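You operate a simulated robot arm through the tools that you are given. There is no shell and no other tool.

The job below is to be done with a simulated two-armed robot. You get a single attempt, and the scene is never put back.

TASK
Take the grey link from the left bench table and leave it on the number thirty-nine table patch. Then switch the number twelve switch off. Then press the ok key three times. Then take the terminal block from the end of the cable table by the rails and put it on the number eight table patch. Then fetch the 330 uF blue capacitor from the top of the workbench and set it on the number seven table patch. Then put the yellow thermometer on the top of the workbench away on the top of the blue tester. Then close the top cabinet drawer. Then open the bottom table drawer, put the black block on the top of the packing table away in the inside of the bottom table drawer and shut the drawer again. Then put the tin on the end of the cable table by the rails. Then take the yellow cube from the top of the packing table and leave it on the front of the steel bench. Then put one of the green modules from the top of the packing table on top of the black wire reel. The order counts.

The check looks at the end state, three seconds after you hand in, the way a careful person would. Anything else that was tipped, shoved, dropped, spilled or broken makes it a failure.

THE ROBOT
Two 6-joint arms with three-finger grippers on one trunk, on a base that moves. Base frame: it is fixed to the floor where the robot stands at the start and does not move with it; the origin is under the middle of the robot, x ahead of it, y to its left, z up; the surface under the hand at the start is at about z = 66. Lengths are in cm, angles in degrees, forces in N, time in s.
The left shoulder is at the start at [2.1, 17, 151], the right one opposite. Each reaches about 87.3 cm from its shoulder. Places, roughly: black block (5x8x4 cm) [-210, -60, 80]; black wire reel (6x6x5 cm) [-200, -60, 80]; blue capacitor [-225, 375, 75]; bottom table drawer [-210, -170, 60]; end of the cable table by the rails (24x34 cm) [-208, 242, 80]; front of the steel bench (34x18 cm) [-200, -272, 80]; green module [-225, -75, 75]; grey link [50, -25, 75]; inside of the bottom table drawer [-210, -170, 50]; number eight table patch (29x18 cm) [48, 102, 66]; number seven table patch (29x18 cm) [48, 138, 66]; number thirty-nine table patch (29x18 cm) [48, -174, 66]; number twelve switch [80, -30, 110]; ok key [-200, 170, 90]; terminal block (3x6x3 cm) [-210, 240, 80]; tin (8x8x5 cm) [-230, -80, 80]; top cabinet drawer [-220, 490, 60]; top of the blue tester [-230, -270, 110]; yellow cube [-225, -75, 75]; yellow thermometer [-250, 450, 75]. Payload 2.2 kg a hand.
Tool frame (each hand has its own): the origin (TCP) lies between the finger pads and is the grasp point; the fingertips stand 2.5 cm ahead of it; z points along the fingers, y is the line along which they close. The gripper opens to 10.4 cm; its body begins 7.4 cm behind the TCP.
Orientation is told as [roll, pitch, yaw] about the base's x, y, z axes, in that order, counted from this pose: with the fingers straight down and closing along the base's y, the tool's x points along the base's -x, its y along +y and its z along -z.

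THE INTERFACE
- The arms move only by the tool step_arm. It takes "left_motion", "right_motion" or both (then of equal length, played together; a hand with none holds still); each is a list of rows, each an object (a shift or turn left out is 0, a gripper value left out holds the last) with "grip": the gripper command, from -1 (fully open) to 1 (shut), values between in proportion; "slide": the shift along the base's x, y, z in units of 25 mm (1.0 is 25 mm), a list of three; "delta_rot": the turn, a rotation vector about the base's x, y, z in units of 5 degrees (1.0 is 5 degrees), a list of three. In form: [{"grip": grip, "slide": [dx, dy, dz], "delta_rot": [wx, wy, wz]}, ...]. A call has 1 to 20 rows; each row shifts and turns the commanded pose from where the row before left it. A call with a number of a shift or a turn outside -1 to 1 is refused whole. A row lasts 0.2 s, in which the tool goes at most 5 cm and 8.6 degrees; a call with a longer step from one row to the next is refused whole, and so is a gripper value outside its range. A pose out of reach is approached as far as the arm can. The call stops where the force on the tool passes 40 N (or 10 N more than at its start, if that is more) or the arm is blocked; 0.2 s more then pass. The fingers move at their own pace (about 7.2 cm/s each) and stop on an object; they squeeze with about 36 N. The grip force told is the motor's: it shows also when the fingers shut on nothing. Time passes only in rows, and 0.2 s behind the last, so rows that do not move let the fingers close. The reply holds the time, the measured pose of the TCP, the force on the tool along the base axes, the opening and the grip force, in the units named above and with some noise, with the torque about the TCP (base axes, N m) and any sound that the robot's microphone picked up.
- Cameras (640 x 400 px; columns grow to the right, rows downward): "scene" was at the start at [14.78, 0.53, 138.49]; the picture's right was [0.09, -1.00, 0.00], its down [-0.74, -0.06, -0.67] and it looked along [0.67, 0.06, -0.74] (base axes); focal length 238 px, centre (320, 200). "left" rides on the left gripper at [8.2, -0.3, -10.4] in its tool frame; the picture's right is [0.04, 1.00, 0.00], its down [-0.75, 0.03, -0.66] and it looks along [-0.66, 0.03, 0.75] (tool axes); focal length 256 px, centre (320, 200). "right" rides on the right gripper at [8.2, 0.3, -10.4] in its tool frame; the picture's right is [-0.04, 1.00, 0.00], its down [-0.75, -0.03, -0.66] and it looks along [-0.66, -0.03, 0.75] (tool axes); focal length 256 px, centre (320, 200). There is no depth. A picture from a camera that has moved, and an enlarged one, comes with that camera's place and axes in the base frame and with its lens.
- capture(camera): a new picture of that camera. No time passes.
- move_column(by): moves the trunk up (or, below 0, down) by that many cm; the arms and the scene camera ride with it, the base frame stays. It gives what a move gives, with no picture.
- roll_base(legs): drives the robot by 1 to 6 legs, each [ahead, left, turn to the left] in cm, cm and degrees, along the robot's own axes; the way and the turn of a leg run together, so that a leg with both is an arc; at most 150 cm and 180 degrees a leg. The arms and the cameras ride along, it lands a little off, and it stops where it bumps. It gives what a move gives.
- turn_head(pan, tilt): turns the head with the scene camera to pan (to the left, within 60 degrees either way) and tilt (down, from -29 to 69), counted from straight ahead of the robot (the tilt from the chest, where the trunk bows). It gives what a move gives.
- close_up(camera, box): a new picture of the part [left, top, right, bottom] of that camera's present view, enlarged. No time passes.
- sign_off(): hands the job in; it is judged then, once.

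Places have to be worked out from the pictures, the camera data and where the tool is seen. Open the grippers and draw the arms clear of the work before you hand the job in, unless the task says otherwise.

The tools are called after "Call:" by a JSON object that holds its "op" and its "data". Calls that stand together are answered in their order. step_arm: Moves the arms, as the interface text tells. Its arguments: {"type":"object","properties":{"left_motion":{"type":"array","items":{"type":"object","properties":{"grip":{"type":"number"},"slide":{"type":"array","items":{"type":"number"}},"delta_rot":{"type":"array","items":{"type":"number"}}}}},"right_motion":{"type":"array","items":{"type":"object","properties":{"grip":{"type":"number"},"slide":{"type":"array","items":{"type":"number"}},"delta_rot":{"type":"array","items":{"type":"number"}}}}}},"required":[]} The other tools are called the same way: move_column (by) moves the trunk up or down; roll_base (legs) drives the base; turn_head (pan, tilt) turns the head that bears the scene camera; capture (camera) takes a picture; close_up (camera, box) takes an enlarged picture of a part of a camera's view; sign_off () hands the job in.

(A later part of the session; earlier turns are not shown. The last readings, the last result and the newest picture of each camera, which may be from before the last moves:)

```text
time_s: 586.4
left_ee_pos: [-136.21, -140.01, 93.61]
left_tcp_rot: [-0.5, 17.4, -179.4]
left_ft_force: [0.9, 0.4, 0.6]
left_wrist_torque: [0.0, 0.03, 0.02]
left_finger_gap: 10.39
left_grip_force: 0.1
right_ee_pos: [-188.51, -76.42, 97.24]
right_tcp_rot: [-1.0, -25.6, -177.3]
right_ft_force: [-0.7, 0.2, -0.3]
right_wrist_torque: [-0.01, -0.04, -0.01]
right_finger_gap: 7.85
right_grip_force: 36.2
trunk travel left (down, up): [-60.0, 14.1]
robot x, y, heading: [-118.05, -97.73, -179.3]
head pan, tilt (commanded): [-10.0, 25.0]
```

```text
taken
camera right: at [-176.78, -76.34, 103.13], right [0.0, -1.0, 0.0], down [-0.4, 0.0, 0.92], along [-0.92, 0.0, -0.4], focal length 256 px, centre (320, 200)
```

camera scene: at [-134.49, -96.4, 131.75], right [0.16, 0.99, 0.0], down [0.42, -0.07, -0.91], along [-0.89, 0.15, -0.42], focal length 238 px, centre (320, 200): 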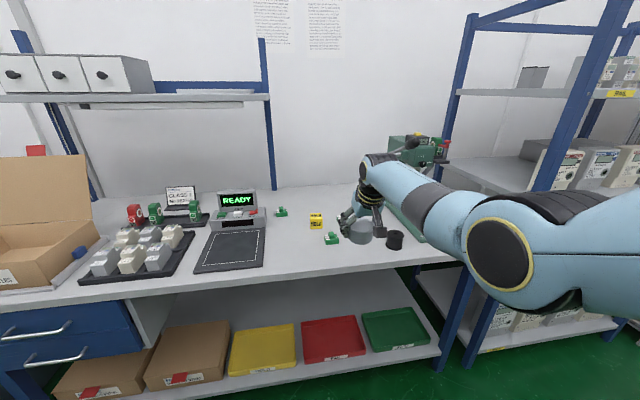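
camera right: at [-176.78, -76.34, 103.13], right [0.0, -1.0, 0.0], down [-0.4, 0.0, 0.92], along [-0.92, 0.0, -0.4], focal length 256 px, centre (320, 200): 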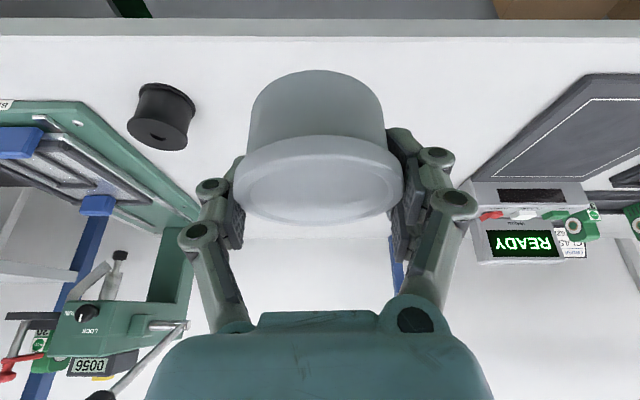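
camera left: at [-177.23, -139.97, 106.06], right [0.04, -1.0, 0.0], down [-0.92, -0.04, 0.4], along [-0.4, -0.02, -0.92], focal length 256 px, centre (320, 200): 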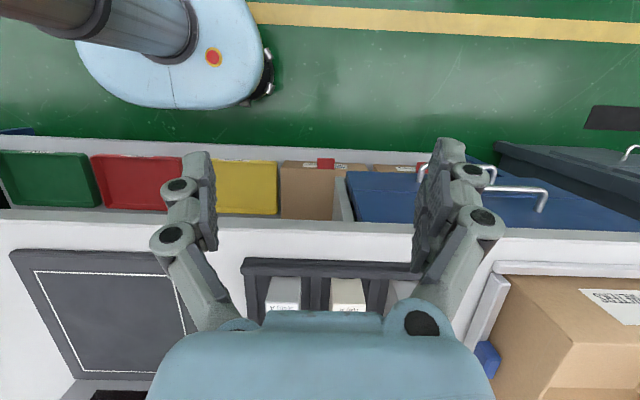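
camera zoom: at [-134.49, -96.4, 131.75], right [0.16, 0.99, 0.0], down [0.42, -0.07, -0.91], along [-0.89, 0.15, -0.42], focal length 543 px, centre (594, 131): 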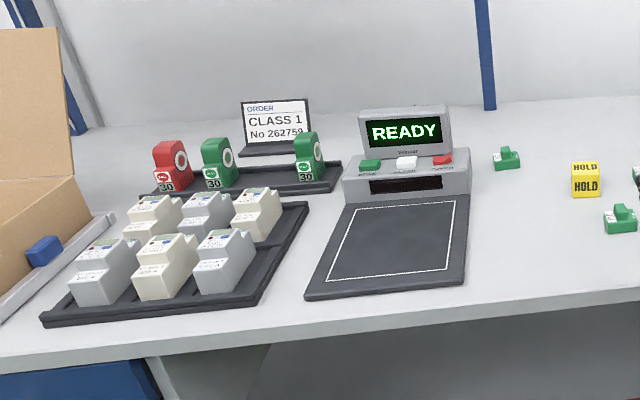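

The tin and its lid look whole and nothing else has moved, so I go on. The cable loops on the bench end leave the back right free, about (-219.5, 246.5), still inside the named end; I drive there.

Call:
{"op": "roll_base", "data": {"legs": [[-28, 0, 0], [0, 0, -0.8], [0, -150, 0], [0, -150, 0]]}}

Call:
{"op": "turn_head", "data": {"pan": -10, "tilt": 30}}

Call:
{"op": "capture", "data": {"camera": "scene"}}

```text
time_s: 603.2
left_ee_pos: [-103.29, 171.54, 93.66]
left_tcp_rot: [-0.5, 17.4, 176.2]
left_ft_force: [1.0, 0.2, 0.4]
left_wrist_torque: [0.0, 0.02, 0.0]
left_finger_gap: 10.39
left_grip_force: 0.0
right_ee_pos: [-150.46, 239.14, 97.32]
right_tcp_rot: [-1.0, -25.6, 178.1]
right_ft_force: [-0.6, 0.6, -1.2]
right_wrist_torque: [0.01, 0.04, 0.0]
right_finger_gap: 7.92
right_grip_force: 36.4
trunk travel left (down, up): [-60.0, 14.1]
robot x, y, heading: [-82.08, 212.18, 176.2]
head pan, tilt (commanded): [-10.0, 25.0]
```

```text
time_s: 603.9
left_ee_pos: [-103.3, 171.6, 93.67]
left_tcp_rot: [-0.5, 17.4, 176.2]
left_ft_force: [-0.7, 0.0, -0.3]
left_wrist_torque: [-0.01, 0.04, 0.03]
left_finger_gap: 10.4
left_grip_force: 0.0
right_ee_pos: [-150.33, 239.18, 97.37]
right_tcp_rot: [-1.0, -25.7, 178.2]
right_ft_force: [-0.1, -0.7, -1.6]
right_wrist_torque: [-0.01, 0.01, 0.02]
right_finger_gap: 7.9
right_grip_force: 36.1
trunk travel left (down, up): [-60.0, 14.1]
robot x, y, heading: [-81.6, 212.5, 176.2]
head pan, tilt (commanded): [-10.0, 30.0]
```

```text
taken
camera scene: at [-97.88, 214.91, 130.95], right [0.24, 0.97, 0.0], down [0.49, -0.12, -0.87], along [-0.84, 0.21, -0.5], focal length 238 px, centre (320, 200)
```

scene: 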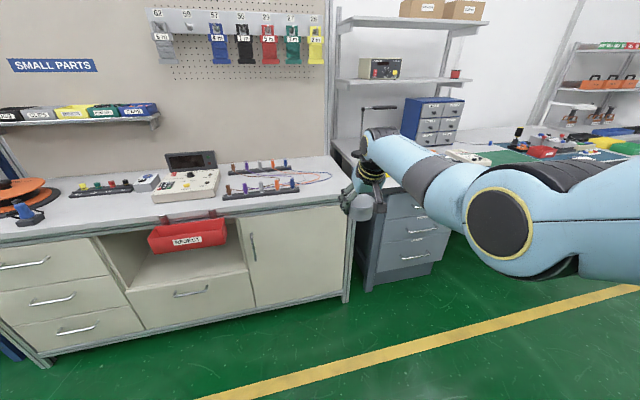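

Call:
{"op": "roll_base", "data": {"legs": [[0, 0, 3.8], [0, -12, 0], [48, 0, 0]]}}

Call:
{"op": "turn_head", "data": {"pan": -5, "tilt": 35}}

Call:
{"op": "capture", "data": {"camera": "scene"}}

Call:
{"op": "capture", "data": {"camera": "right"}}

```text
time_s: 608.0
left_ee_pos: [-148.41, 181.55, 93.55]
left_tcp_rot: [-0.5, 17.4, -179.3]
left_ft_force: [0.1, 0.6, 0.3]
left_wrist_torque: [0.0, -0.01, 0.0]
left_finger_gap: 10.41
left_grip_force: 0.1
right_ee_pos: [-200.8, 245.11, 97.24]
right_tcp_rot: [-1.1, -25.6, -177.3]
right_ft_force: [-0.2, 0.0, -2.0]
right_wrist_torque: [-0.03, -0.04, 0.01]
right_finger_gap: 7.93
right_grip_force: 35.6
trunk travel left (down, up): [-60.0, 14.1]
robot x, y, heading: [-130.54, 223.87, -179.3]
head pan, tilt (commanded): [-10.0, 30.0]
```

```text
time_s: 608.7
left_ee_pos: [-148.35, 181.63, 93.63]
left_tcp_rot: [-0.6, 17.3, -179.3]
left_ft_force: [0.6, 0.1, -0.3]
left_wrist_torque: [0.04, 0.0, -0.01]
left_finger_gap: 10.39
left_grip_force: 0.0
right_ee_pos: [-200.68, 245.22, 97.29]
right_tcp_rot: [-0.9, -25.6, -177.4]
right_ft_force: [-0.1, -0.4, -1.8]
right_wrist_torque: [0.02, -0.02, -0.01]
right_finger_gap: 7.97
right_grip_force: 35.7
trunk travel left (down, up): [-60.0, 14.1]
robot x, y, heading: [-130.4, 223.79, -179.0]
head pan, tilt (commanded): [-5.0, 35.0]
```

```text
taken
camera scene: at [-146.34, 224.32, 130.17], right [0.07, 1.0, 0.0], down [0.57, -0.04, -0.82], along [-0.82, 0.06, -0.57], focal length 238 px, centre (320, 200)
```

scene: 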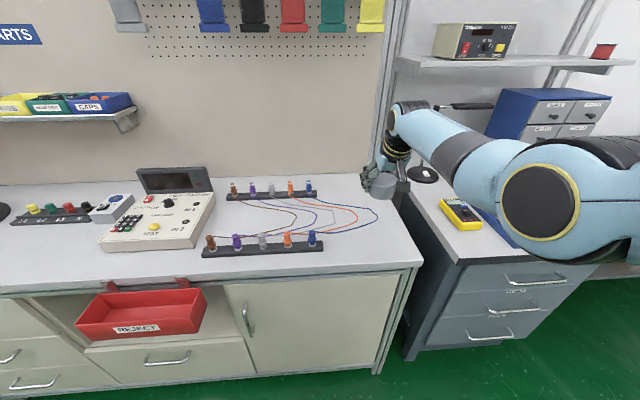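

```text
taken
camera right: at [-188.93, 245.22, 103.12], right [0.0, -1.0, 0.0], down [-0.4, 0.0, 0.92], along [-0.92, 0.0, -0.4], focal length 256 px, centre (320, 200)
```

right: 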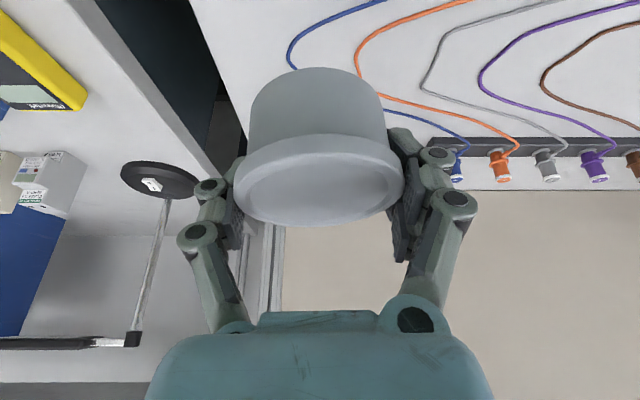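

The tin is nearly over the spot; the lamp stands at y≥272, out of the way. I drive ahead 18.5 cm.

Call:
{"op": "roll_base", "data": {"legs": [[18.5, -1.2, 0]]}}

Call:
{"op": "move_column", "data": {"by": -7}}

Call:
{"op": "capture", "data": {"camera": "scene"}}

Call:
{"op": "capture", "data": {"camera": "right"}}

```text
time_s: 610.2
left_ee_pos: [-167.09, 182.33, 93.63]
left_tcp_rot: [-0.5, 17.4, -179.3]
left_ft_force: [-0.3, -0.1, 0.3]
left_wrist_torque: [0.03, -0.03, -0.01]
left_finger_gap: 10.41
left_grip_force: 0.0
right_ee_pos: [-219.36, 246.1, 97.19]
right_tcp_rot: [-1.1, -25.5, -177.4]
right_ft_force: [-0.1, 0.3, -1.1]
right_wrist_torque: [-0.02, 0.0, -0.01]
right_finger_gap: 7.94
right_grip_force: 35.6
trunk travel left (down, up): [-60.0, 14.1]
robot x, y, heading: [-148.67, 224.84, -179.3]
head pan, tilt (commanded): [-5.0, 35.0]
```

```text
time_s: 611.3
left_ee_pos: [-166.93, 182.36, 86.59]
left_tcp_rot: [-0.5, 17.4, -179.3]
left_ft_force: [0.3, -0.4, 1.3]
left_wrist_torque: [0.02, 0.0, 0.01]
left_finger_gap: 10.38
left_grip_force: 0.1
right_ee_pos: [-219.24, 246.12, 90.33]
right_tcp_rot: [-1.0, -25.7, -177.3]
right_ft_force: [0.5, -0.5, -0.4]
right_wrist_torque: [-0.03, -0.01, 0.01]
right_finger_gap: 7.9
right_grip_force: 36.1
trunk travel left (down, up): [-53.0, 21.1]
robot x, y, heading: [-148.93, 224.69, -179.3]
head pan, tilt (commanded): [-5.0, 35.0]
```

```text
taken
camera scene: at [-164.93, 225.25, 123.12], right [0.07, 1.0, 0.0], down [0.57, -0.04, -0.82], along [-0.82, 0.06, -0.57], focal length 238 px, centre (320, 200)
```

scene: 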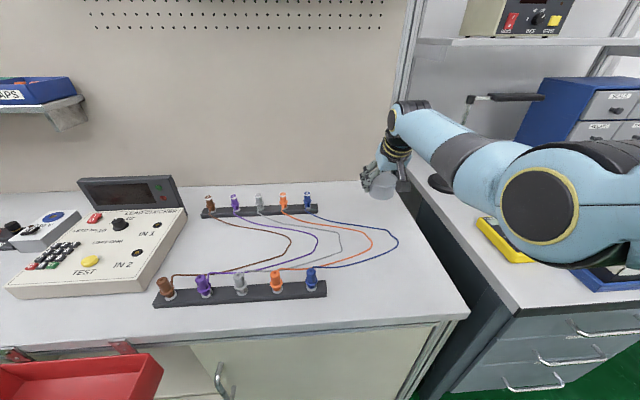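

```text
taken
camera right: at [-207.46, 246.15, 96.15], right [0.0, -1.0, 0.0], down [-0.4, 0.0, 0.92], along [-0.92, 0.0, -0.4], focal length 256 px, centre (320, 200)
```

right: 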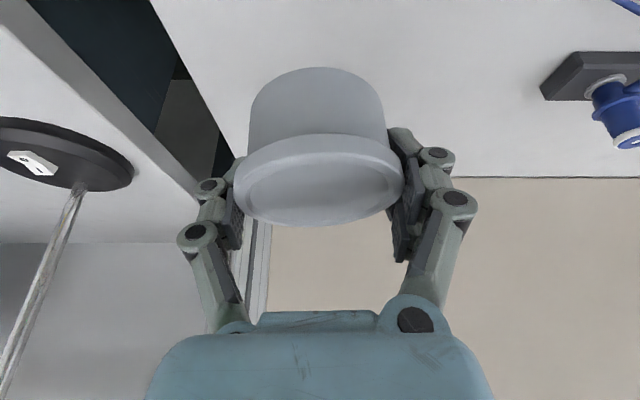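

Nothing lies under the tin there. I lower 5 cm, then feel for the bench in small steps.

Call:
{"op": "step_arm", "data": {"right_motion": [{"slide": [0, 0, -0.8], "grip": 1}, {"slide": [0, 0, -0.8]}, {"slide": [0, 0, -0.5]}, {}]}}

Call:
{"op": "step_arm", "data": {"right_motion": [{"slide": [0, 0, -0.2], "grip": 1}, {"slide": [0, 0, -0.12]}, {}]}}

Call:
{"op": "step_arm", "data": {"right_motion": [{"slide": [0, 0, -0.1], "grip": 1}, {}]}}

```text
time_s: 612.3
left_ee_pos: [-166.94, 182.38, 86.66]
left_tcp_rot: [-0.6, 17.4, -179.3]
left_ft_force: [-1.0, 0.0, -0.5]
left_wrist_torque: [-0.02, 0.01, 0.0]
left_finger_gap: 10.4
left_grip_force: 0.0
right_ee_pos: [-219.15, 246.22, 85.01]
right_tcp_rot: [-1.0, -25.6, -177.3]
right_ft_force: [0.8, 0.1, -1.0]
right_wrist_torque: [0.0, 0.0, 0.0]
right_finger_gap: 7.92
right_grip_force: 35.6
trunk travel left (down, up): [-53.0, 21.1]
robot x, y, heading: [-149.16, 224.9, -179.3]
head pan, tilt (commanded): [-5.0, 35.0]
```

```text
time_s: 613.1
left_ee_pos: [-166.95, 182.34, 86.56]
left_tcp_rot: [-0.6, 17.3, -179.3]
left_ft_force: [0.7, 0.2, -0.2]
left_wrist_torque: [0.01, -0.01, 0.0]
left_finger_gap: 10.42
left_grip_force: 0.0
right_ee_pos: [-219.2, 246.18, 84.28]
right_tcp_rot: [-1.0, -25.7, -177.2]
right_ft_force: [-0.6, 0.5, -1.0]
right_wrist_torque: [-0.01, 0.03, -0.01]
right_finger_gap: 7.92
right_grip_force: 36.5
trunk travel left (down, up): [-53.0, 21.1]
robot x, y, heading: [-148.84, 224.86, -179.1]
head pan, tilt (commanded): [-5.0, 35.0]
```

```text
time_s: 613.7
left_ee_pos: [-166.86, 182.42, 86.72]
left_tcp_rot: [-0.5, 17.4, -179.2]
left_ft_force: [0.2, -0.2, -0.1]
left_wrist_torque: [0.03, -0.03, 0.05]
left_finger_gap: 10.4
left_grip_force: 0.0
right_ee_pos: [-219.17, 246.12, 83.92]
right_tcp_rot: [-1.0, -25.5, -177.2]
right_ft_force: [1.0, -0.2, -1.5]
right_wrist_torque: [0.0, -0.02, 0.02]
right_finger_gap: 7.91
right_grip_force: 36.4
trunk travel left (down, up): [-53.0, 21.1]
robot x, y, heading: [-148.67, 224.67, -179.1]
head pan, tilt (commanded): [-5.0, 35.0]
```

Call:
{"op": "step_arm", "data": {"right_motion": [{"slide": [0, 0, -0.1], "grip": 1}, {}]}}

Call:
{"op": "step_arm", "data": {"right_motion": [{"slide": [0, 0, -0.1], "grip": 1}, {}]}}

Call:
{"op": "step_arm", "data": {"right_motion": [{"slide": [0, 0, -0.06], "grip": 1}, {}]}}

Call:
{"op": "close_up", "data": {"camera": "scene", "box": [340, 140, 440, 220]}}

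```text
time_s: 614.3
left_ee_pos: [-166.92, 182.45, 86.67]
left_tcp_rot: [-0.5, 17.3, -179.2]
left_ft_force: [1.2, 0.1, -0.4]
left_wrist_torque: [0.01, 0.0, 0.01]
left_finger_gap: 10.42
left_grip_force: 0.0
right_ee_pos: [-219.23, 246.23, 83.74]
right_tcp_rot: [-1.1, -25.5, -177.3]
right_ft_force: [0.7, 0.0, -0.3]
right_wrist_torque: [0.0, 0.02, 0.0]
right_finger_gap: 7.94
right_grip_force: 36.4
trunk travel left (down, up): [-53.0, 21.1]
robot x, y, heading: [-148.98, 224.8, -179.4]
head pan, tilt (commanded): [-5.0, 35.0]
```

```text
time_s: 614.9
left_ee_pos: [-166.92, 182.53, 86.67]
left_tcp_rot: [-0.4, 17.4, -179.3]
left_ft_force: [0.5, 0.7, 0.3]
left_wrist_torque: [0.01, 0.02, 0.0]
left_finger_gap: 10.38
left_grip_force: 0.0
right_ee_pos: [-219.18, 246.26, 83.54]
right_tcp_rot: [-1.1, -25.6, -177.3]
right_ft_force: [-0.4, -0.3, -1.5]
right_wrist_torque: [-0.02, 0.0, -0.01]
right_finger_gap: 7.95
right_grip_force: 36.1
trunk travel left (down, up): [-53.0, 21.1]
robot x, y, heading: [-149.11, 224.57, -179.1]
head pan, tilt (commanded): [-5.0, 35.0]
```

```text
time_s: 615.5
left_ee_pos: [-166.93, 182.38, 86.61]
left_tcp_rot: [-0.6, 17.4, -179.4]
left_ft_force: [-1.5, -0.2, -0.1]
left_wrist_torque: [0.02, 0.02, -0.01]
left_finger_gap: 10.4
left_grip_force: 0.0
right_ee_pos: [-219.19, 246.2, 83.49]
right_tcp_rot: [-1.0, -25.7, -177.3]
right_ft_force: [-0.2, 0.2, 3.8]
right_wrist_torque: [-0.05, -0.03, 0.02]
right_finger_gap: 7.92
right_grip_force: 35.6
trunk travel left (down, up): [-53.0, 21.1]
robot x, y, heading: [-149.24, 225.15, -179.0]
head pan, tilt (commanded): [-5.0, 35.0]
```

```text
5.00 times, centred on (390, 180) of scene
camera zoom: at [-164.92, 225.25, 123.12], right [0.07, 1.0, 0.0], down [0.57, -0.04, -0.82], along [-0.82, 0.06, -0.57], focal length 1188 px, centre (-30, 300)
```

zoom: 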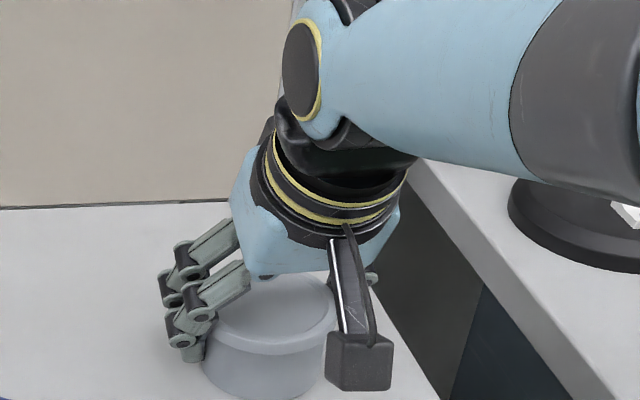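

The tin touches the bench (3.8 N). I open fully and rise straight up.

Call:
{"op": "step_arm", "data": {"right_motion": [{"grip": -0.7}, {"grip": -1}, {"grip": -1}, {"grip": -1}, {"slide": [0, 0, 0.5]}, {"slide": [0, 0, 0.8]}, {"slide": [0, 0, 0.8]}, {}]}}

Call:
{"op": "move_column", "data": {"by": 6}}

Call:
{"op": "capture", "data": {"camera": "right"}}

Call:
{"op": "close_up", "data": {"camera": "scene", "box": [320, 130, 440, 260]}}

```text
time_s: 617.3
left_ee_pos: [-167.06, 182.44, 86.63]
left_tcp_rot: [-0.4, 17.4, -179.3]
left_ft_force: [0.0, -0.8, -0.7]
left_wrist_torque: [-0.01, 0.01, 0.01]
left_finger_gap: 10.41
left_grip_force: 0.1
right_ee_pos: [-219.25, 246.15, 88.59]
right_tcp_rot: [-1.0, -25.6, -177.3]
right_ft_force: [0.4, 0.2, 0.2]
right_wrist_torque: [-0.01, 0.02, 0.04]
right_finger_gap: 10.37
right_grip_force: 0.1
trunk travel left (down, up): [-53.0, 21.1]
robot x, y, heading: [-148.78, 224.48, -179.1]
head pan, tilt (commanded): [-5.0, 35.0]
```

```text
time_s: 618.3
left_ee_pos: [-167.02, 182.49, 92.57]
left_tcp_rot: [-0.5, 17.4, -179.3]
left_ft_force: [0.4, 0.7, -0.3]
left_wrist_torque: [-0.01, 0.0, 0.0]
left_finger_gap: 10.4
left_grip_force: 0.1
right_ee_pos: [-219.34, 246.21, 94.55]
right_tcp_rot: [-1.0, -25.5, -177.3]
right_ft_force: [1.0, 0.4, 1.8]
right_wrist_torque: [0.02, 0.0, -0.02]
right_finger_gap: 10.4
right_grip_force: 0.1
trunk travel left (down, up): [-59.0, 15.1]
robot x, y, heading: [-148.79, 224.94, -179.2]
head pan, tilt (commanded): [-5.0, 35.0]
```

```text
taken
camera right: at [-207.47, 246.13, 100.38], right [0.0, -1.0, 0.0], down [-0.4, 0.0, 0.92], along [-0.92, 0.0, -0.4], focal length 256 px, centre (320, 200)
```

right: 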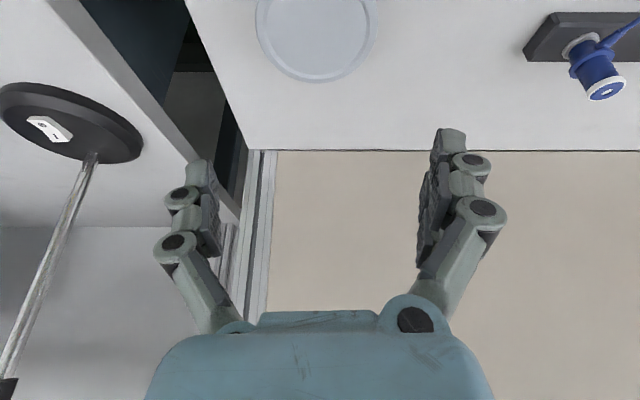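

```text
3.08 times, centred on (380, 195) of scene
camera zoom: at [-164.89, 225.23, 129.16], right [0.07, 1.0, 0.0], down [0.57, -0.04, -0.82], along [-0.82, 0.06, -0.57], focal length 731 px, centre (135, 215)
```

zoom: 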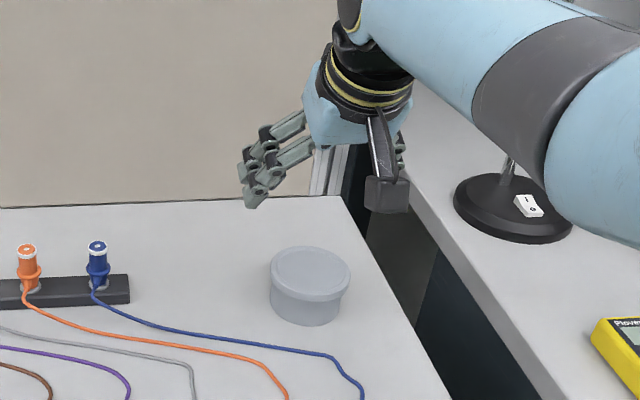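

The tin stands on the cable table's end. I zoom in to check its lid sits right, then go for the yellow cube.

Call:
{"op": "close_up", "data": {"camera": "scene", "box": [394, 200, 444, 240]}}

Call:
{"op": "close_up", "data": {"camera": "scene", "box": [400, 205, 440, 240]}}

Call:
{"op": "close_up", "data": {"camera": "scene", "box": [350, 200, 400, 245]}}

```text
10.00 times, centred on (419, 220) of scene
camera zoom: at [-164.89, 225.23, 129.16], right [0.07, 1.0, 0.0], down [0.57, -0.04, -0.82], along [-0.82, 0.06, -0.57], focal length 2375 px, centre (-670, 0)
```

zoom: 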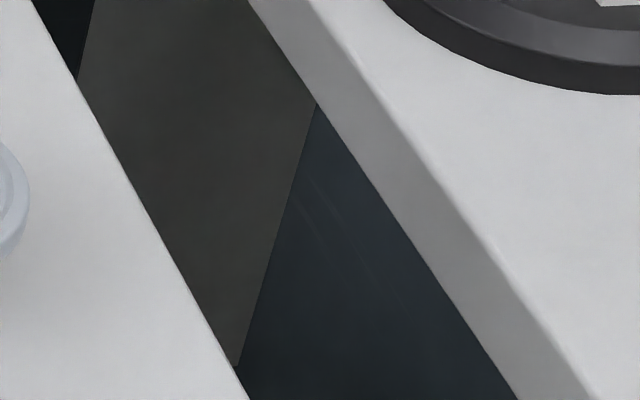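

```text
11.43 times, centred on (420, 222) of scene
camera zoom: at [-164.89, 225.23, 129.16], right [0.07, 1.0, 0.0], down [0.57, -0.04, -0.82], along [-0.82, 0.06, -0.57], focal length 2715 px, centre (-823, -57)
```

zoom: 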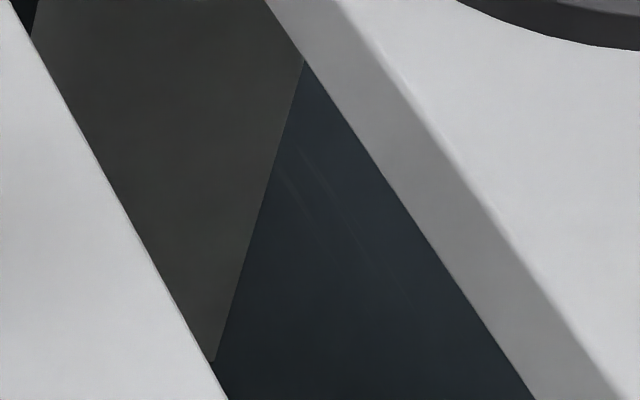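

```text
8.89 times, centred on (375, 222) of scene
camera zoom: at [-164.89, 225.23, 129.16], right [0.07, 1.0, 0.0], down [0.57, -0.04, -0.82], along [-0.82, 0.06, -0.57], focal length 2111 px, centre (-169, 0)
```

zoom: 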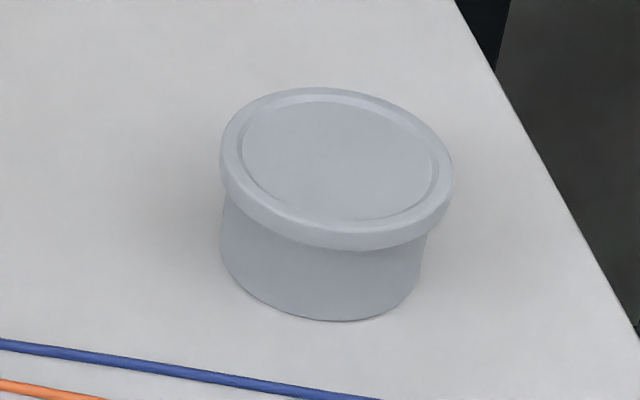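

The lid now sits askew on the tin: the snap was the lid coming loose. I want to set that right, so I back off a little to look at it with the hand camera.

Call:
{"op": "roll_base", "data": {"legs": [[-8, 0, 0]]}}

Call:
{"op": "close_up", "data": {"camera": "right", "box": [220, 20, 420, 180]}}

Call:
{"op": "close_up", "data": {"camera": "scene", "box": [330, 150, 430, 230]}}

```text
time_s: 619.3
left_ee_pos: [-158.83, 182.43, 92.62]
left_tcp_rot: [-0.5, 17.3, -179.2]
left_ft_force: [-0.1, -0.4, -0.4]
left_wrist_torque: [0.01, 0.07, 0.01]
left_finger_gap: 10.4
left_grip_force: 0.1
right_ee_pos: [-211.14, 246.3, 94.82]
right_tcp_rot: [-1.1, -25.7, -177.2]
right_ft_force: [1.6, 0.0, -0.7]
right_wrist_torque: [0.02, 0.01, -0.02]
right_finger_gap: 10.41
right_grip_force: 0.1
trunk travel left (down, up): [-59.0, 15.1]
robot x, y, heading: [-140.83, 224.98, -179.5]
head pan, tilt (commanded): [-5.0, 35.0]
```

```text
2.50 times, centred on (320, 100) of right
camera zoom: at [-199.32, 246.27, 100.5], right [0.0, -1.0, 0.0], down [-0.39, 0.0, 0.92], along [-0.92, 0.0, -0.39], focal length 640 px, centre (320, 450)
```

zoom: 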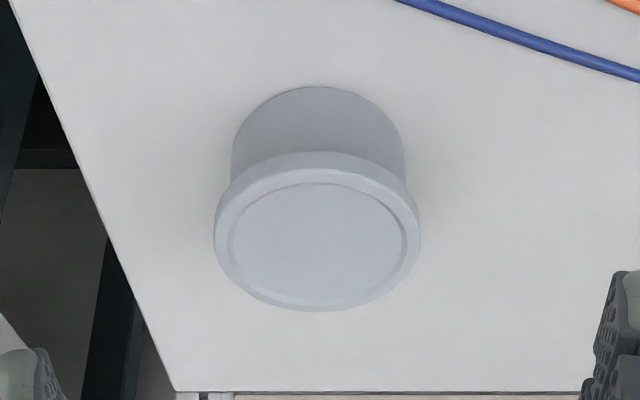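

```text
5.00 times, centred on (380, 190) of scene
camera zoom: at [-156.69, 225.35, 129.19], right [0.07, 1.0, 0.0], down [0.57, -0.04, -0.82], along [-0.82, 0.06, -0.57], focal length 1188 px, centre (20, 250)
```

zoom: 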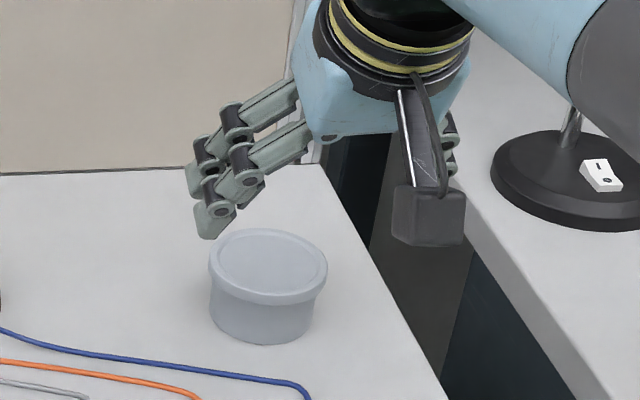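

Checked from two sides, the lid sits level with an even overhang (the slant was perspective) and at the same height as before, so the tin is fine. I back off and drive to the packing table for the yellow cube.

Call:
{"op": "roll_base", "data": {"legs": [[-45, 0, 0], [0, 0, -0.6], [0, 150, 0], [0, 150, 0]]}}

Call:
{"op": "capture", "data": {"camera": "scene"}}

```text
time_s: 636.5
left_ee_pos: [-122.64, -115.66, 92.6]
left_tcp_rot: [-0.5, 17.4, 178.2]
left_ft_force: [-1.1, -0.2, -0.8]
left_wrist_torque: [0.01, -0.03, -0.01]
left_finger_gap: 10.41
left_grip_force: 0.0
right_ee_pos: [-172.21, -49.87, 94.55]
right_tcp_rot: [-1.0, -25.6, -179.8]
right_ft_force: [-0.2, -0.3, 0.0]
right_wrist_torque: [0.01, 0.02, 0.01]
right_finger_gap: 10.38
right_grip_force: 0.0
trunk travel left (down, up): [-59.0, 15.1]
robot x, y, heading: [-102.86, -73.82, 178.4]
head pan, tilt (commanded): [-5.0, 35.0]
```

```text
taken
camera scene: at [-118.77, -73.11, 129.17], right [0.12, 0.99, 0.0], down [0.57, -0.07, -0.82], along [-0.81, 0.1, -0.57], focal length 238 px, centre (320, 200)
```

scene: 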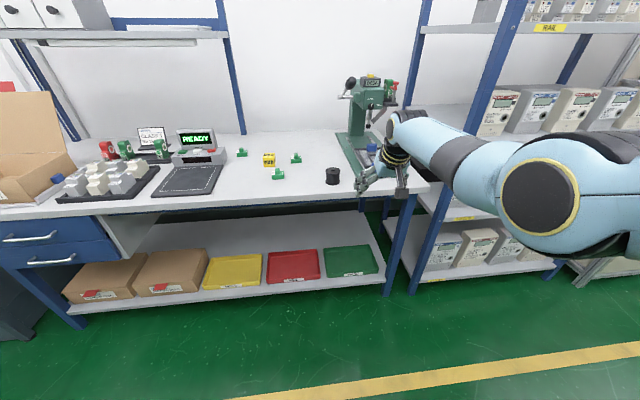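

Call:
{"op": "close_up", "data": {"camera": "scene", "box": [310, 60, 430, 200]}}

Call:
{"op": "close_up", "data": {"camera": "scene", "box": [210, 130, 350, 210]}}

```text
2.86 times, centred on (370, 130) of scene
camera zoom: at [-118.77, -73.11, 129.17], right [0.12, 0.99, 0.0], down [0.57, -0.07, -0.82], along [-0.81, 0.1, -0.57], focal length 679 px, centre (177, 400)
```

zoom: 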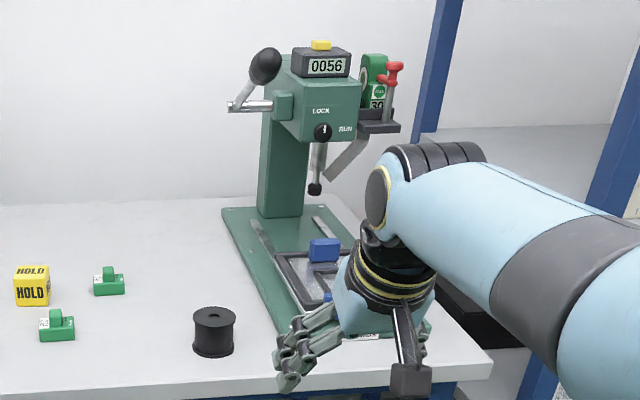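

```text
4.57 times, centred on (280, 170) of scene
camera zoom: at [-118.77, -73.11, 129.17], right [0.12, 0.99, 0.0], down [0.57, -0.07, -0.82], along [-0.81, 0.1, -0.57], focal length 1086 px, centre (503, 337)
```

zoom: 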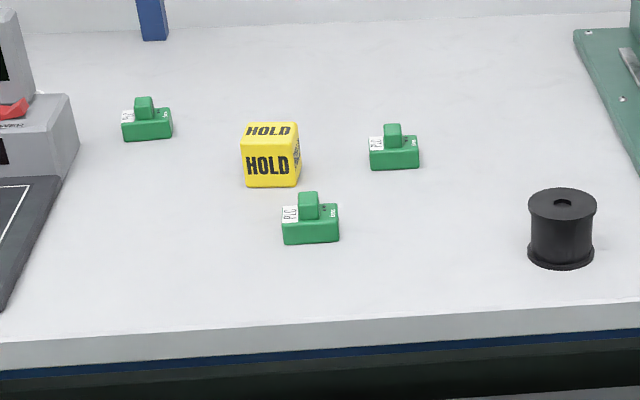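

The press, modules, cube and reel are all as before. I line up with the yellow cube and move over it.

Call:
{"op": "roll_base", "data": {"legs": [[0, 0, 1.6], [0, 32.5, 0], [30, 0, 0]]}}

Call:
{"op": "step_arm", "data": {"right_motion": [{"grip": -0.5}, {"grip": -0.5}]}}

Call:
{"op": "capture", "data": {"camera": "right"}}

Call:
{"op": "close_up", "data": {"camera": "scene", "box": [250, 100, 430, 220]}}

```text
time_s: 640.6
left_ee_pos: [-151.05, -149.54, 92.76]
left_tcp_rot: [-0.5, 17.4, -179.8]
left_ft_force: [0.1, 1.0, 0.0]
left_wrist_torque: [0.01, 0.02, 0.02]
left_finger_gap: 10.4
left_grip_force: 0.1
right_ee_pos: [-203.01, -85.28, 94.55]
right_tcp_rot: [-1.0, -25.6, -177.8]
right_ft_force: [-0.3, -0.3, 0.2]
right_wrist_torque: [0.0, -0.05, 0.0]
right_finger_gap: 10.4
right_grip_force: 0.2
trunk travel left (down, up): [-59.0, 15.1]
robot x, y, heading: [-132.39, -107.1, -179.8]
head pan, tilt (commanded): [-5.0, 35.0]
```

```text
time_s: 641.2
left_ee_pos: [-151.12, -149.41, 92.68]
left_tcp_rot: [-0.5, 17.4, -179.9]
left_ft_force: [-0.2, -0.2, 0.0]
left_wrist_torque: [-0.01, -0.01, 0.01]
left_finger_gap: 10.37
left_grip_force: 0.0
right_ee_pos: [-202.92, -85.2, 94.61]
right_tcp_rot: [-1.1, -25.6, -177.9]
right_ft_force: [-0.2, 0.2, 0.6]
right_wrist_torque: [-0.05, -0.01, 0.02]
right_finger_gap: 7.78
right_grip_force: 0.2
trunk travel left (down, up): [-59.0, 15.1]
robot x, y, heading: [-132.72, -107.08, -179.5]
head pan, tilt (commanded): [-5.0, 35.0]
```

```text
taken
camera right: at [-191.11, -85.37, 100.4], right [-0.01, -1.0, 0.0], down [-0.4, 0.0, 0.92], along [-0.92, 0.0, -0.4], focal length 256 px, centre (320, 200)
```

right: 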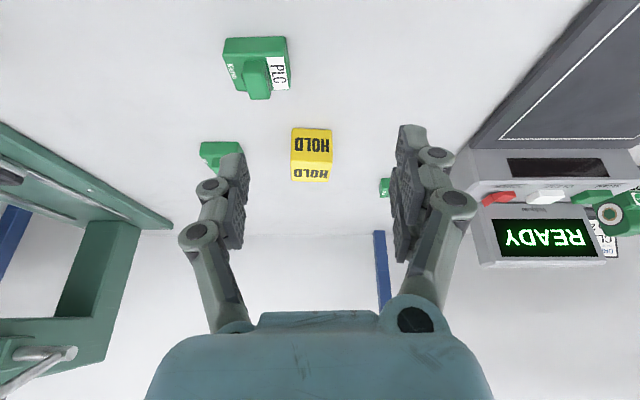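

```text
3.33 times, centred on (340, 160) of scene
camera zoom: at [-148.71, -106.67, 129.16], right [0.08, 1.0, 0.0], down [0.57, -0.05, -0.82], along [-0.82, 0.07, -0.57], focal length 792 px, centre (253, 333)
```

zoom: 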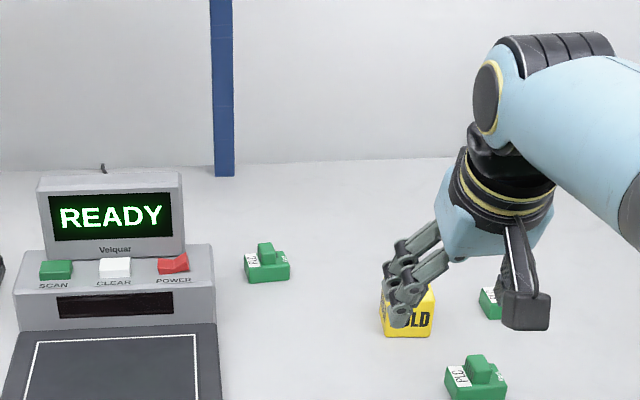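

The cube's middle is at (-218.6, -84.4). I drive ahead 15.7 cm and lower over it.

Call:
{"op": "roll_base", "data": {"legs": [[15.7, -0.8, 0]]}}

Call:
{"op": "move_column", "data": {"by": -5}}

Call:
{"op": "capture", "data": {"camera": "right"}}

Call:
{"op": "close_up", "data": {"camera": "scene", "box": [300, 80, 460, 240]}}

```text
time_s: 642.7
left_ee_pos: [-166.97, -148.73, 92.55]
left_tcp_rot: [-0.5, 17.6, -179.6]
left_ft_force: [0.2, -0.2, 0.3]
left_wrist_torque: [0.03, -0.03, 0.01]
left_finger_gap: 10.38
left_grip_force: 0.1
right_ee_pos: [-219.03, -84.75, 94.5]
right_tcp_rot: [-1.0, -25.5, -177.6]
right_ft_force: [-0.1, 0.5, -0.3]
right_wrist_torque: [-0.03, -0.07, 0.0]
right_finger_gap: 7.78
right_grip_force: 0.1
trunk travel left (down, up): [-59.0, 15.1]
robot x, y, heading: [-148.7, -106.26, -179.4]
head pan, tilt (commanded): [-5.0, 35.0]
```

```text
time_s: 643.6
left_ee_pos: [-166.97, -148.73, 87.69]
left_tcp_rot: [-0.4, 17.4, -179.6]
left_ft_force: [-0.1, 0.2, -0.7]
left_wrist_torque: [-0.02, 0.01, -0.03]
left_finger_gap: 10.4
left_grip_force: 0.2
right_ee_pos: [-219.01, -84.91, 89.56]
right_tcp_rot: [-0.9, -25.7, -177.6]
right_ft_force: [-1.2, -0.5, 0.6]
right_wrist_torque: [-0.01, 0.03, -0.04]
right_finger_gap: 7.79
right_grip_force: 0.1
trunk travel left (down, up): [-54.0, 20.1]
robot x, y, heading: [-148.75, -106.55, -179.5]
head pan, tilt (commanded): [-5.0, 35.0]
```

```text
taken
camera right: at [-207.19, -84.87, 95.42], right [0.0, -1.0, 0.0], down [-0.4, 0.0, 0.92], along [-0.92, 0.0, -0.4], focal length 256 px, centre (320, 200)
```

right: 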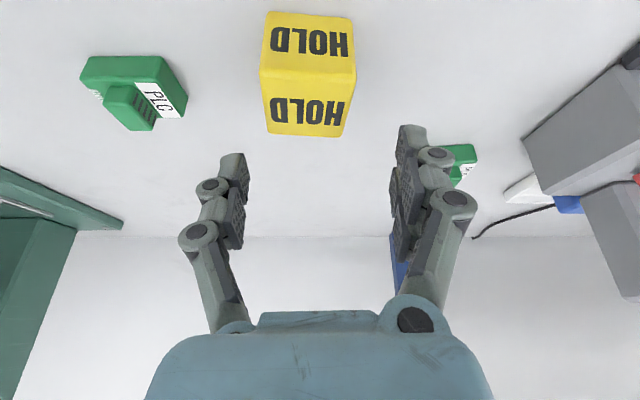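

```text
2.50 times, centred on (380, 160) of scene
camera zoom: at [-164.76, -106.01, 124.13], right [0.08, 1.0, 0.0], down [0.57, -0.05, -0.82], along [-0.82, 0.07, -0.57], focal length 594 px, centre (170, 300)
```

zoom: 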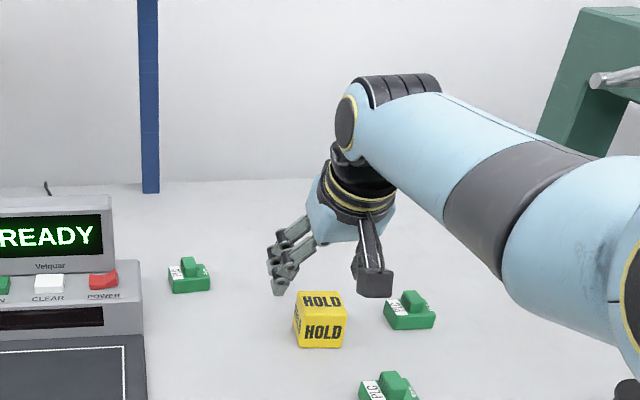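

The cube is turned about 5°. I match the yaw, shift slightly, lower and close.

Call:
{"op": "step_arm", "data": {"right_motion": [{"slide": [0.1, 0.14, -0.4], "delta_rot": [0, 0, -0.72]}, {"slide": [0.1, 0.14, -0.7], "delta_rot": [0, 0, -0.72]}, {"slide": [0, 0, -0.8]}, {"slide": [0, 0, -0.64]}, {}]}}

Call:
{"op": "capture", "data": {"camera": "right"}}

Call:
{"op": "close_up", "data": {"camera": "scene", "box": [320, 130, 480, 270]}}

```text
time_s: 644.8
left_ee_pos: [-167.04, -148.86, 87.72]
left_tcp_rot: [-0.5, 17.3, -179.6]
left_ft_force: [-0.4, 0.7, -0.7]
left_wrist_torque: [-0.06, 0.0, -0.02]
left_finger_gap: 10.41
left_grip_force: 0.0
right_ee_pos: [-217.93, -83.99, 83.4]
right_tcp_rot: [-1.0, -25.6, 175.2]
right_ft_force: [-0.3, 0.6, 0.3]
right_wrist_torque: [-0.02, -0.01, 0.01]
right_finger_gap: 7.8
right_grip_force: 0.0
right hand out of reach, approached as far as the arm can: row 4
trunk travel left (down, up): [-54.0, 20.1]
robot x, y, heading: [-148.9, -106.52, -179.4]
head pan, tilt (commanded): [-5.0, 35.0]
```

```text
taken
camera right: at [-206.33, -85.56, 89.15], right [-0.13, -0.99, 0.0], down [-0.39, 0.05, 0.92], along [-0.91, 0.12, -0.4], focal length 256 px, centre (320, 200)
```

right: 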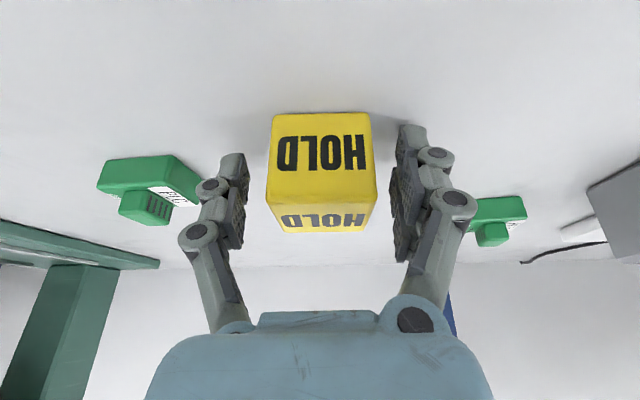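

```text
2.86 times, centred on (400, 200) of scene
camera zoom: at [-164.77, -106.02, 124.12], right [0.08, 1.0, 0.0], down [0.57, -0.05, -0.82], along [-0.82, 0.07, -0.57], focal length 679 px, centre (91, 200)
```

zoom: 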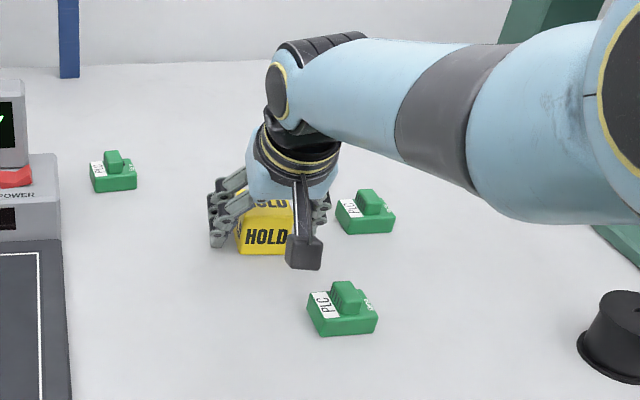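

Call:
{"op": "step_arm", "data": {"right_motion": [{"grip": 0.2}, {"grip": 1}, {"grip": 1}, {"grip": 1}, {"grip": 1}]}}

Call:
{"op": "move_column", "data": {"by": 3}}

Call:
{"op": "move_column", "data": {"by": 9}}

Call:
{"op": "capture", "data": {"camera": "scene"}}

Call:
{"op": "capture", "data": {"camera": "right"}}

```text
time_s: 646.0
left_ee_pos: [-166.96, -148.84, 87.74]
left_tcp_rot: [-0.5, 17.5, -179.6]
left_ft_force: [-0.5, 0.4, -0.7]
left_wrist_torque: [0.0, 0.01, 0.02]
left_finger_gap: 10.41
left_grip_force: 0.0
right_ee_pos: [-218.07, -84.01, 83.47]
right_tcp_rot: [-1.0, -25.6, 175.3]
right_ft_force: [0.4, -0.1, 0.4]
right_wrist_torque: [-0.04, 0.03, 0.02]
right_finger_gap: 4.88
right_grip_force: 36.3
trunk travel left (down, up): [-54.0, 20.1]
robot x, y, heading: [-148.67, -106.58, -179.7]
head pan, tilt (commanded): [-5.0, 35.0]
```

```text
time_s: 646.7
left_ee_pos: [-167.01, -148.74, 90.67]
left_tcp_rot: [-0.5, 17.4, -179.6]
left_ft_force: [-0.3, 0.1, -0.3]
left_wrist_torque: [0.01, 0.0, 0.01]
left_finger_gap: 10.39
left_grip_force: 0.1
right_ee_pos: [-218.21, -84.15, 86.46]
right_tcp_rot: [-1.0, -25.6, 175.2]
right_ft_force: [0.5, 0.3, -0.5]
right_wrist_torque: [0.0, 0.01, -0.01]
right_finger_gap: 4.87
right_grip_force: 36.1
trunk travel left (down, up): [-57.0, 17.1]
robot x, y, heading: [-148.77, -106.72, -179.4]
head pan, tilt (commanded): [-5.0, 35.0]
```

```text
time_s: 648.0
left_ee_pos: [-167.12, -148.79, 99.55]
left_tcp_rot: [-0.5, 17.4, -179.6]
left_ft_force: [-0.7, -0.1, -0.4]
left_wrist_torque: [0.03, 0.0, 0.0]
left_finger_gap: 10.38
left_grip_force: 0.1
right_ee_pos: [-217.92, -84.28, 95.42]
right_tcp_rot: [-0.9, -25.6, 175.2]
right_ft_force: [-0.1, -0.3, -1.3]
right_wrist_torque: [0.01, -0.02, -0.03]
right_finger_gap: 4.87
right_grip_force: 36.2
trunk travel left (down, up): [-66.0, 8.1]
robot x, y, heading: [-148.66, -106.34, -180.0]
head pan, tilt (commanded): [-5.0, 35.0]
```

```text
taken
camera scene: at [-164.69, -106.01, 136.18], right [0.08, 1.0, 0.0], down [0.57, -0.05, -0.82], along [-0.82, 0.07, -0.57], focal length 238 px, centre (320, 200)
```

scene: 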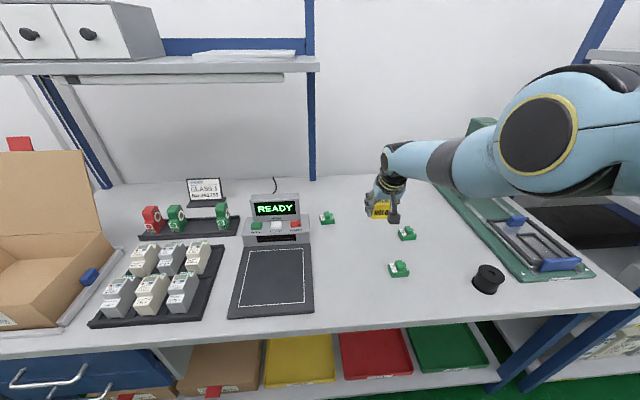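

```text
taken
camera right: at [-206.27, -85.65, 101.26], right [-0.13, -0.99, 0.0], down [-0.39, 0.05, 0.92], along [-0.91, 0.12, -0.4], focal length 256 px, centre (320, 200)
```

right: 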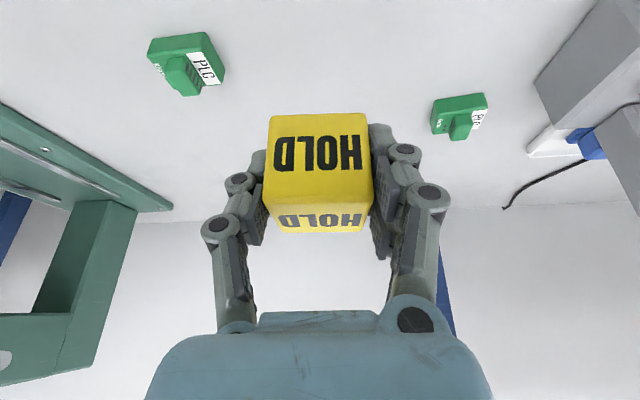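

The cube is held. I back off and drive left to the steel bench's front, at about (-200, -272).

Call:
{"op": "roll_base", "data": {"legs": [[-42, 0, 0], [0, 0, -0.3], [0, 100, 0], [0, 88, 0]]}}

Call:
{"op": "turn_head", "data": {"pan": -5, "tilt": 30}}

Call:
{"op": "capture", "data": {"camera": "scene"}}

Call:
{"op": "capture", "data": {"camera": "right"}}

```text
time_s: 660.0
left_ee_pos: [-125.77, -337.19, 99.57]
left_tcp_rot: [-0.5, 17.4, 179.5]
left_ft_force: [0.0, -0.1, 0.3]
left_wrist_torque: [-0.03, 0.01, -0.02]
left_finger_gap: 10.4
left_grip_force: 0.0
right_ee_pos: [-175.62, -271.7, 95.54]
right_tcp_rot: [-1.0, -25.6, 174.3]
right_ft_force: [-0.3, -0.3, -0.2]
right_wrist_torque: [0.0, 0.0, -0.01]
right_finger_gap: 4.85
right_grip_force: 36.2
trunk travel left (down, up): [-66.0, 8.1]
robot x, y, heading: [-106.64, -294.93, 179.8]
head pan, tilt (commanded): [-5.0, 35.0]
```

```text
time_s: 660.6
left_ee_pos: [-125.79, -337.25, 99.58]
left_tcp_rot: [-0.5, 17.3, 179.4]
left_ft_force: [-0.6, 0.2, -1.3]
left_wrist_torque: [-0.01, 0.0, 0.0]
left_finger_gap: 10.41
left_grip_force: 0.0
right_ee_pos: [-175.69, -271.75, 95.57]
right_tcp_rot: [-1.0, -25.5, 174.2]
right_ft_force: [-0.1, 0.1, 0.2]
right_wrist_torque: [-0.05, -0.02, 0.01]
right_finger_gap: 4.86
right_grip_force: 36.5
trunk travel left (down, up): [-66.0, 8.1]
robot x, y, heading: [-106.6, -294.88, 179.8]
head pan, tilt (commanded): [-5.0, 30.0]
```

```text
taken
camera scene: at [-122.97, -294.41, 136.96], right [0.1, 1.0, 0.0], down [0.5, -0.05, -0.87], along [-0.86, 0.08, -0.5], focal length 238 px, centre (320, 200)
```

scene: 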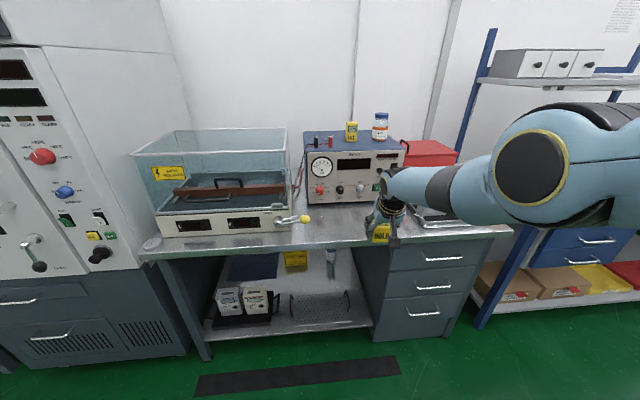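

```text
taken
camera right: at [-163.99, -273.36, 101.3], right [-0.14, -0.99, 0.0], down [-0.39, 0.06, 0.92], along [-0.91, 0.13, -0.4], focal length 256 px, centre (320, 200)
```

right: 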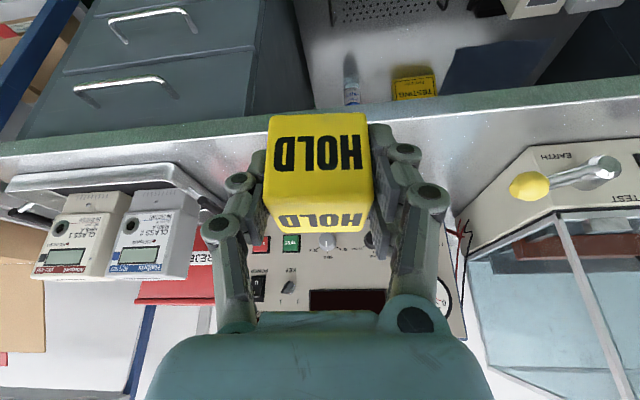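

The spot before the tester is free. I drive ahead 24 cm and lower.

Call:
{"op": "roll_base", "data": {"legs": [[24.3, 0, 0]]}}

Call:
{"op": "move_column", "data": {"by": -7}}

Call:
{"op": "capture", "data": {"camera": "right"}}

Call:
{"op": "capture", "data": {"camera": "scene"}}

```text
time_s: 662.4
left_ee_pos: [-148.29, -337.45, 99.53]
left_tcp_rot: [-0.4, 17.4, -179.7]
left_ft_force: [0.1, -0.7, -0.4]
left_wrist_torque: [-0.02, -0.02, 0.0]
left_finger_gap: 10.38
left_grip_force: 0.1
right_ee_pos: [-199.14, -272.58, 95.57]
right_tcp_rot: [-1.0, -25.5, 175.0]
right_ft_force: [-0.5, 0.1, -1.8]
right_wrist_torque: [0.01, 0.01, -0.05]
right_finger_gap: 4.83
right_grip_force: 35.7
trunk travel left (down, up): [-66.0, 8.1]
robot x, y, heading: [-129.99, -295.55, -179.6]
head pan, tilt (commanded): [-5.0, 30.0]
```

```text
time_s: 663.4
left_ee_pos: [-148.24, -337.33, 92.66]
left_tcp_rot: [-0.5, 17.4, -179.6]
left_ft_force: [-0.2, -0.3, 0.6]
left_wrist_torque: [0.01, 0.01, 0.0]
left_finger_gap: 10.41
left_grip_force: 0.1
right_ee_pos: [-199.1, -272.56, 88.42]
right_tcp_rot: [-0.8, -25.6, 175.0]
right_ft_force: [-0.5, 0.7, -0.2]
right_wrist_torque: [0.02, -0.01, 0.01]
right_finger_gap: 4.87
right_grip_force: 36.0
trunk travel left (down, up): [-59.0, 15.1]
robot x, y, heading: [-129.9, -295.21, -179.8]
head pan, tilt (commanded): [-5.0, 30.0]
```

```text
taken
camera right: at [-187.42, -274.14, 94.31], right [-0.13, -0.99, 0.0], down [-0.39, 0.05, 0.92], along [-0.91, 0.12, -0.4], focal length 256 px, centre (320, 200)
```

right: 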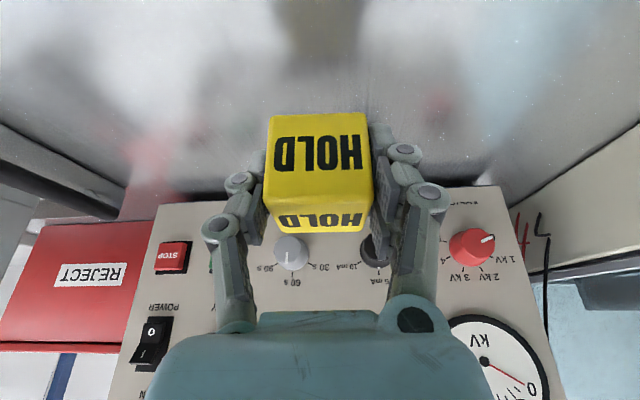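

```text
taken
camera scene: at [-146.13, -294.59, 129.95], right [0.08, 1.0, 0.0], down [0.5, -0.04, -0.87], along [-0.86, 0.07, -0.5], focal length 238 px, centre (320, 200)
```

scene: 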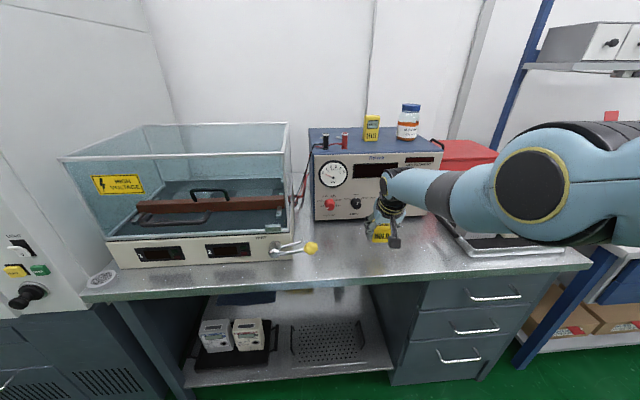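

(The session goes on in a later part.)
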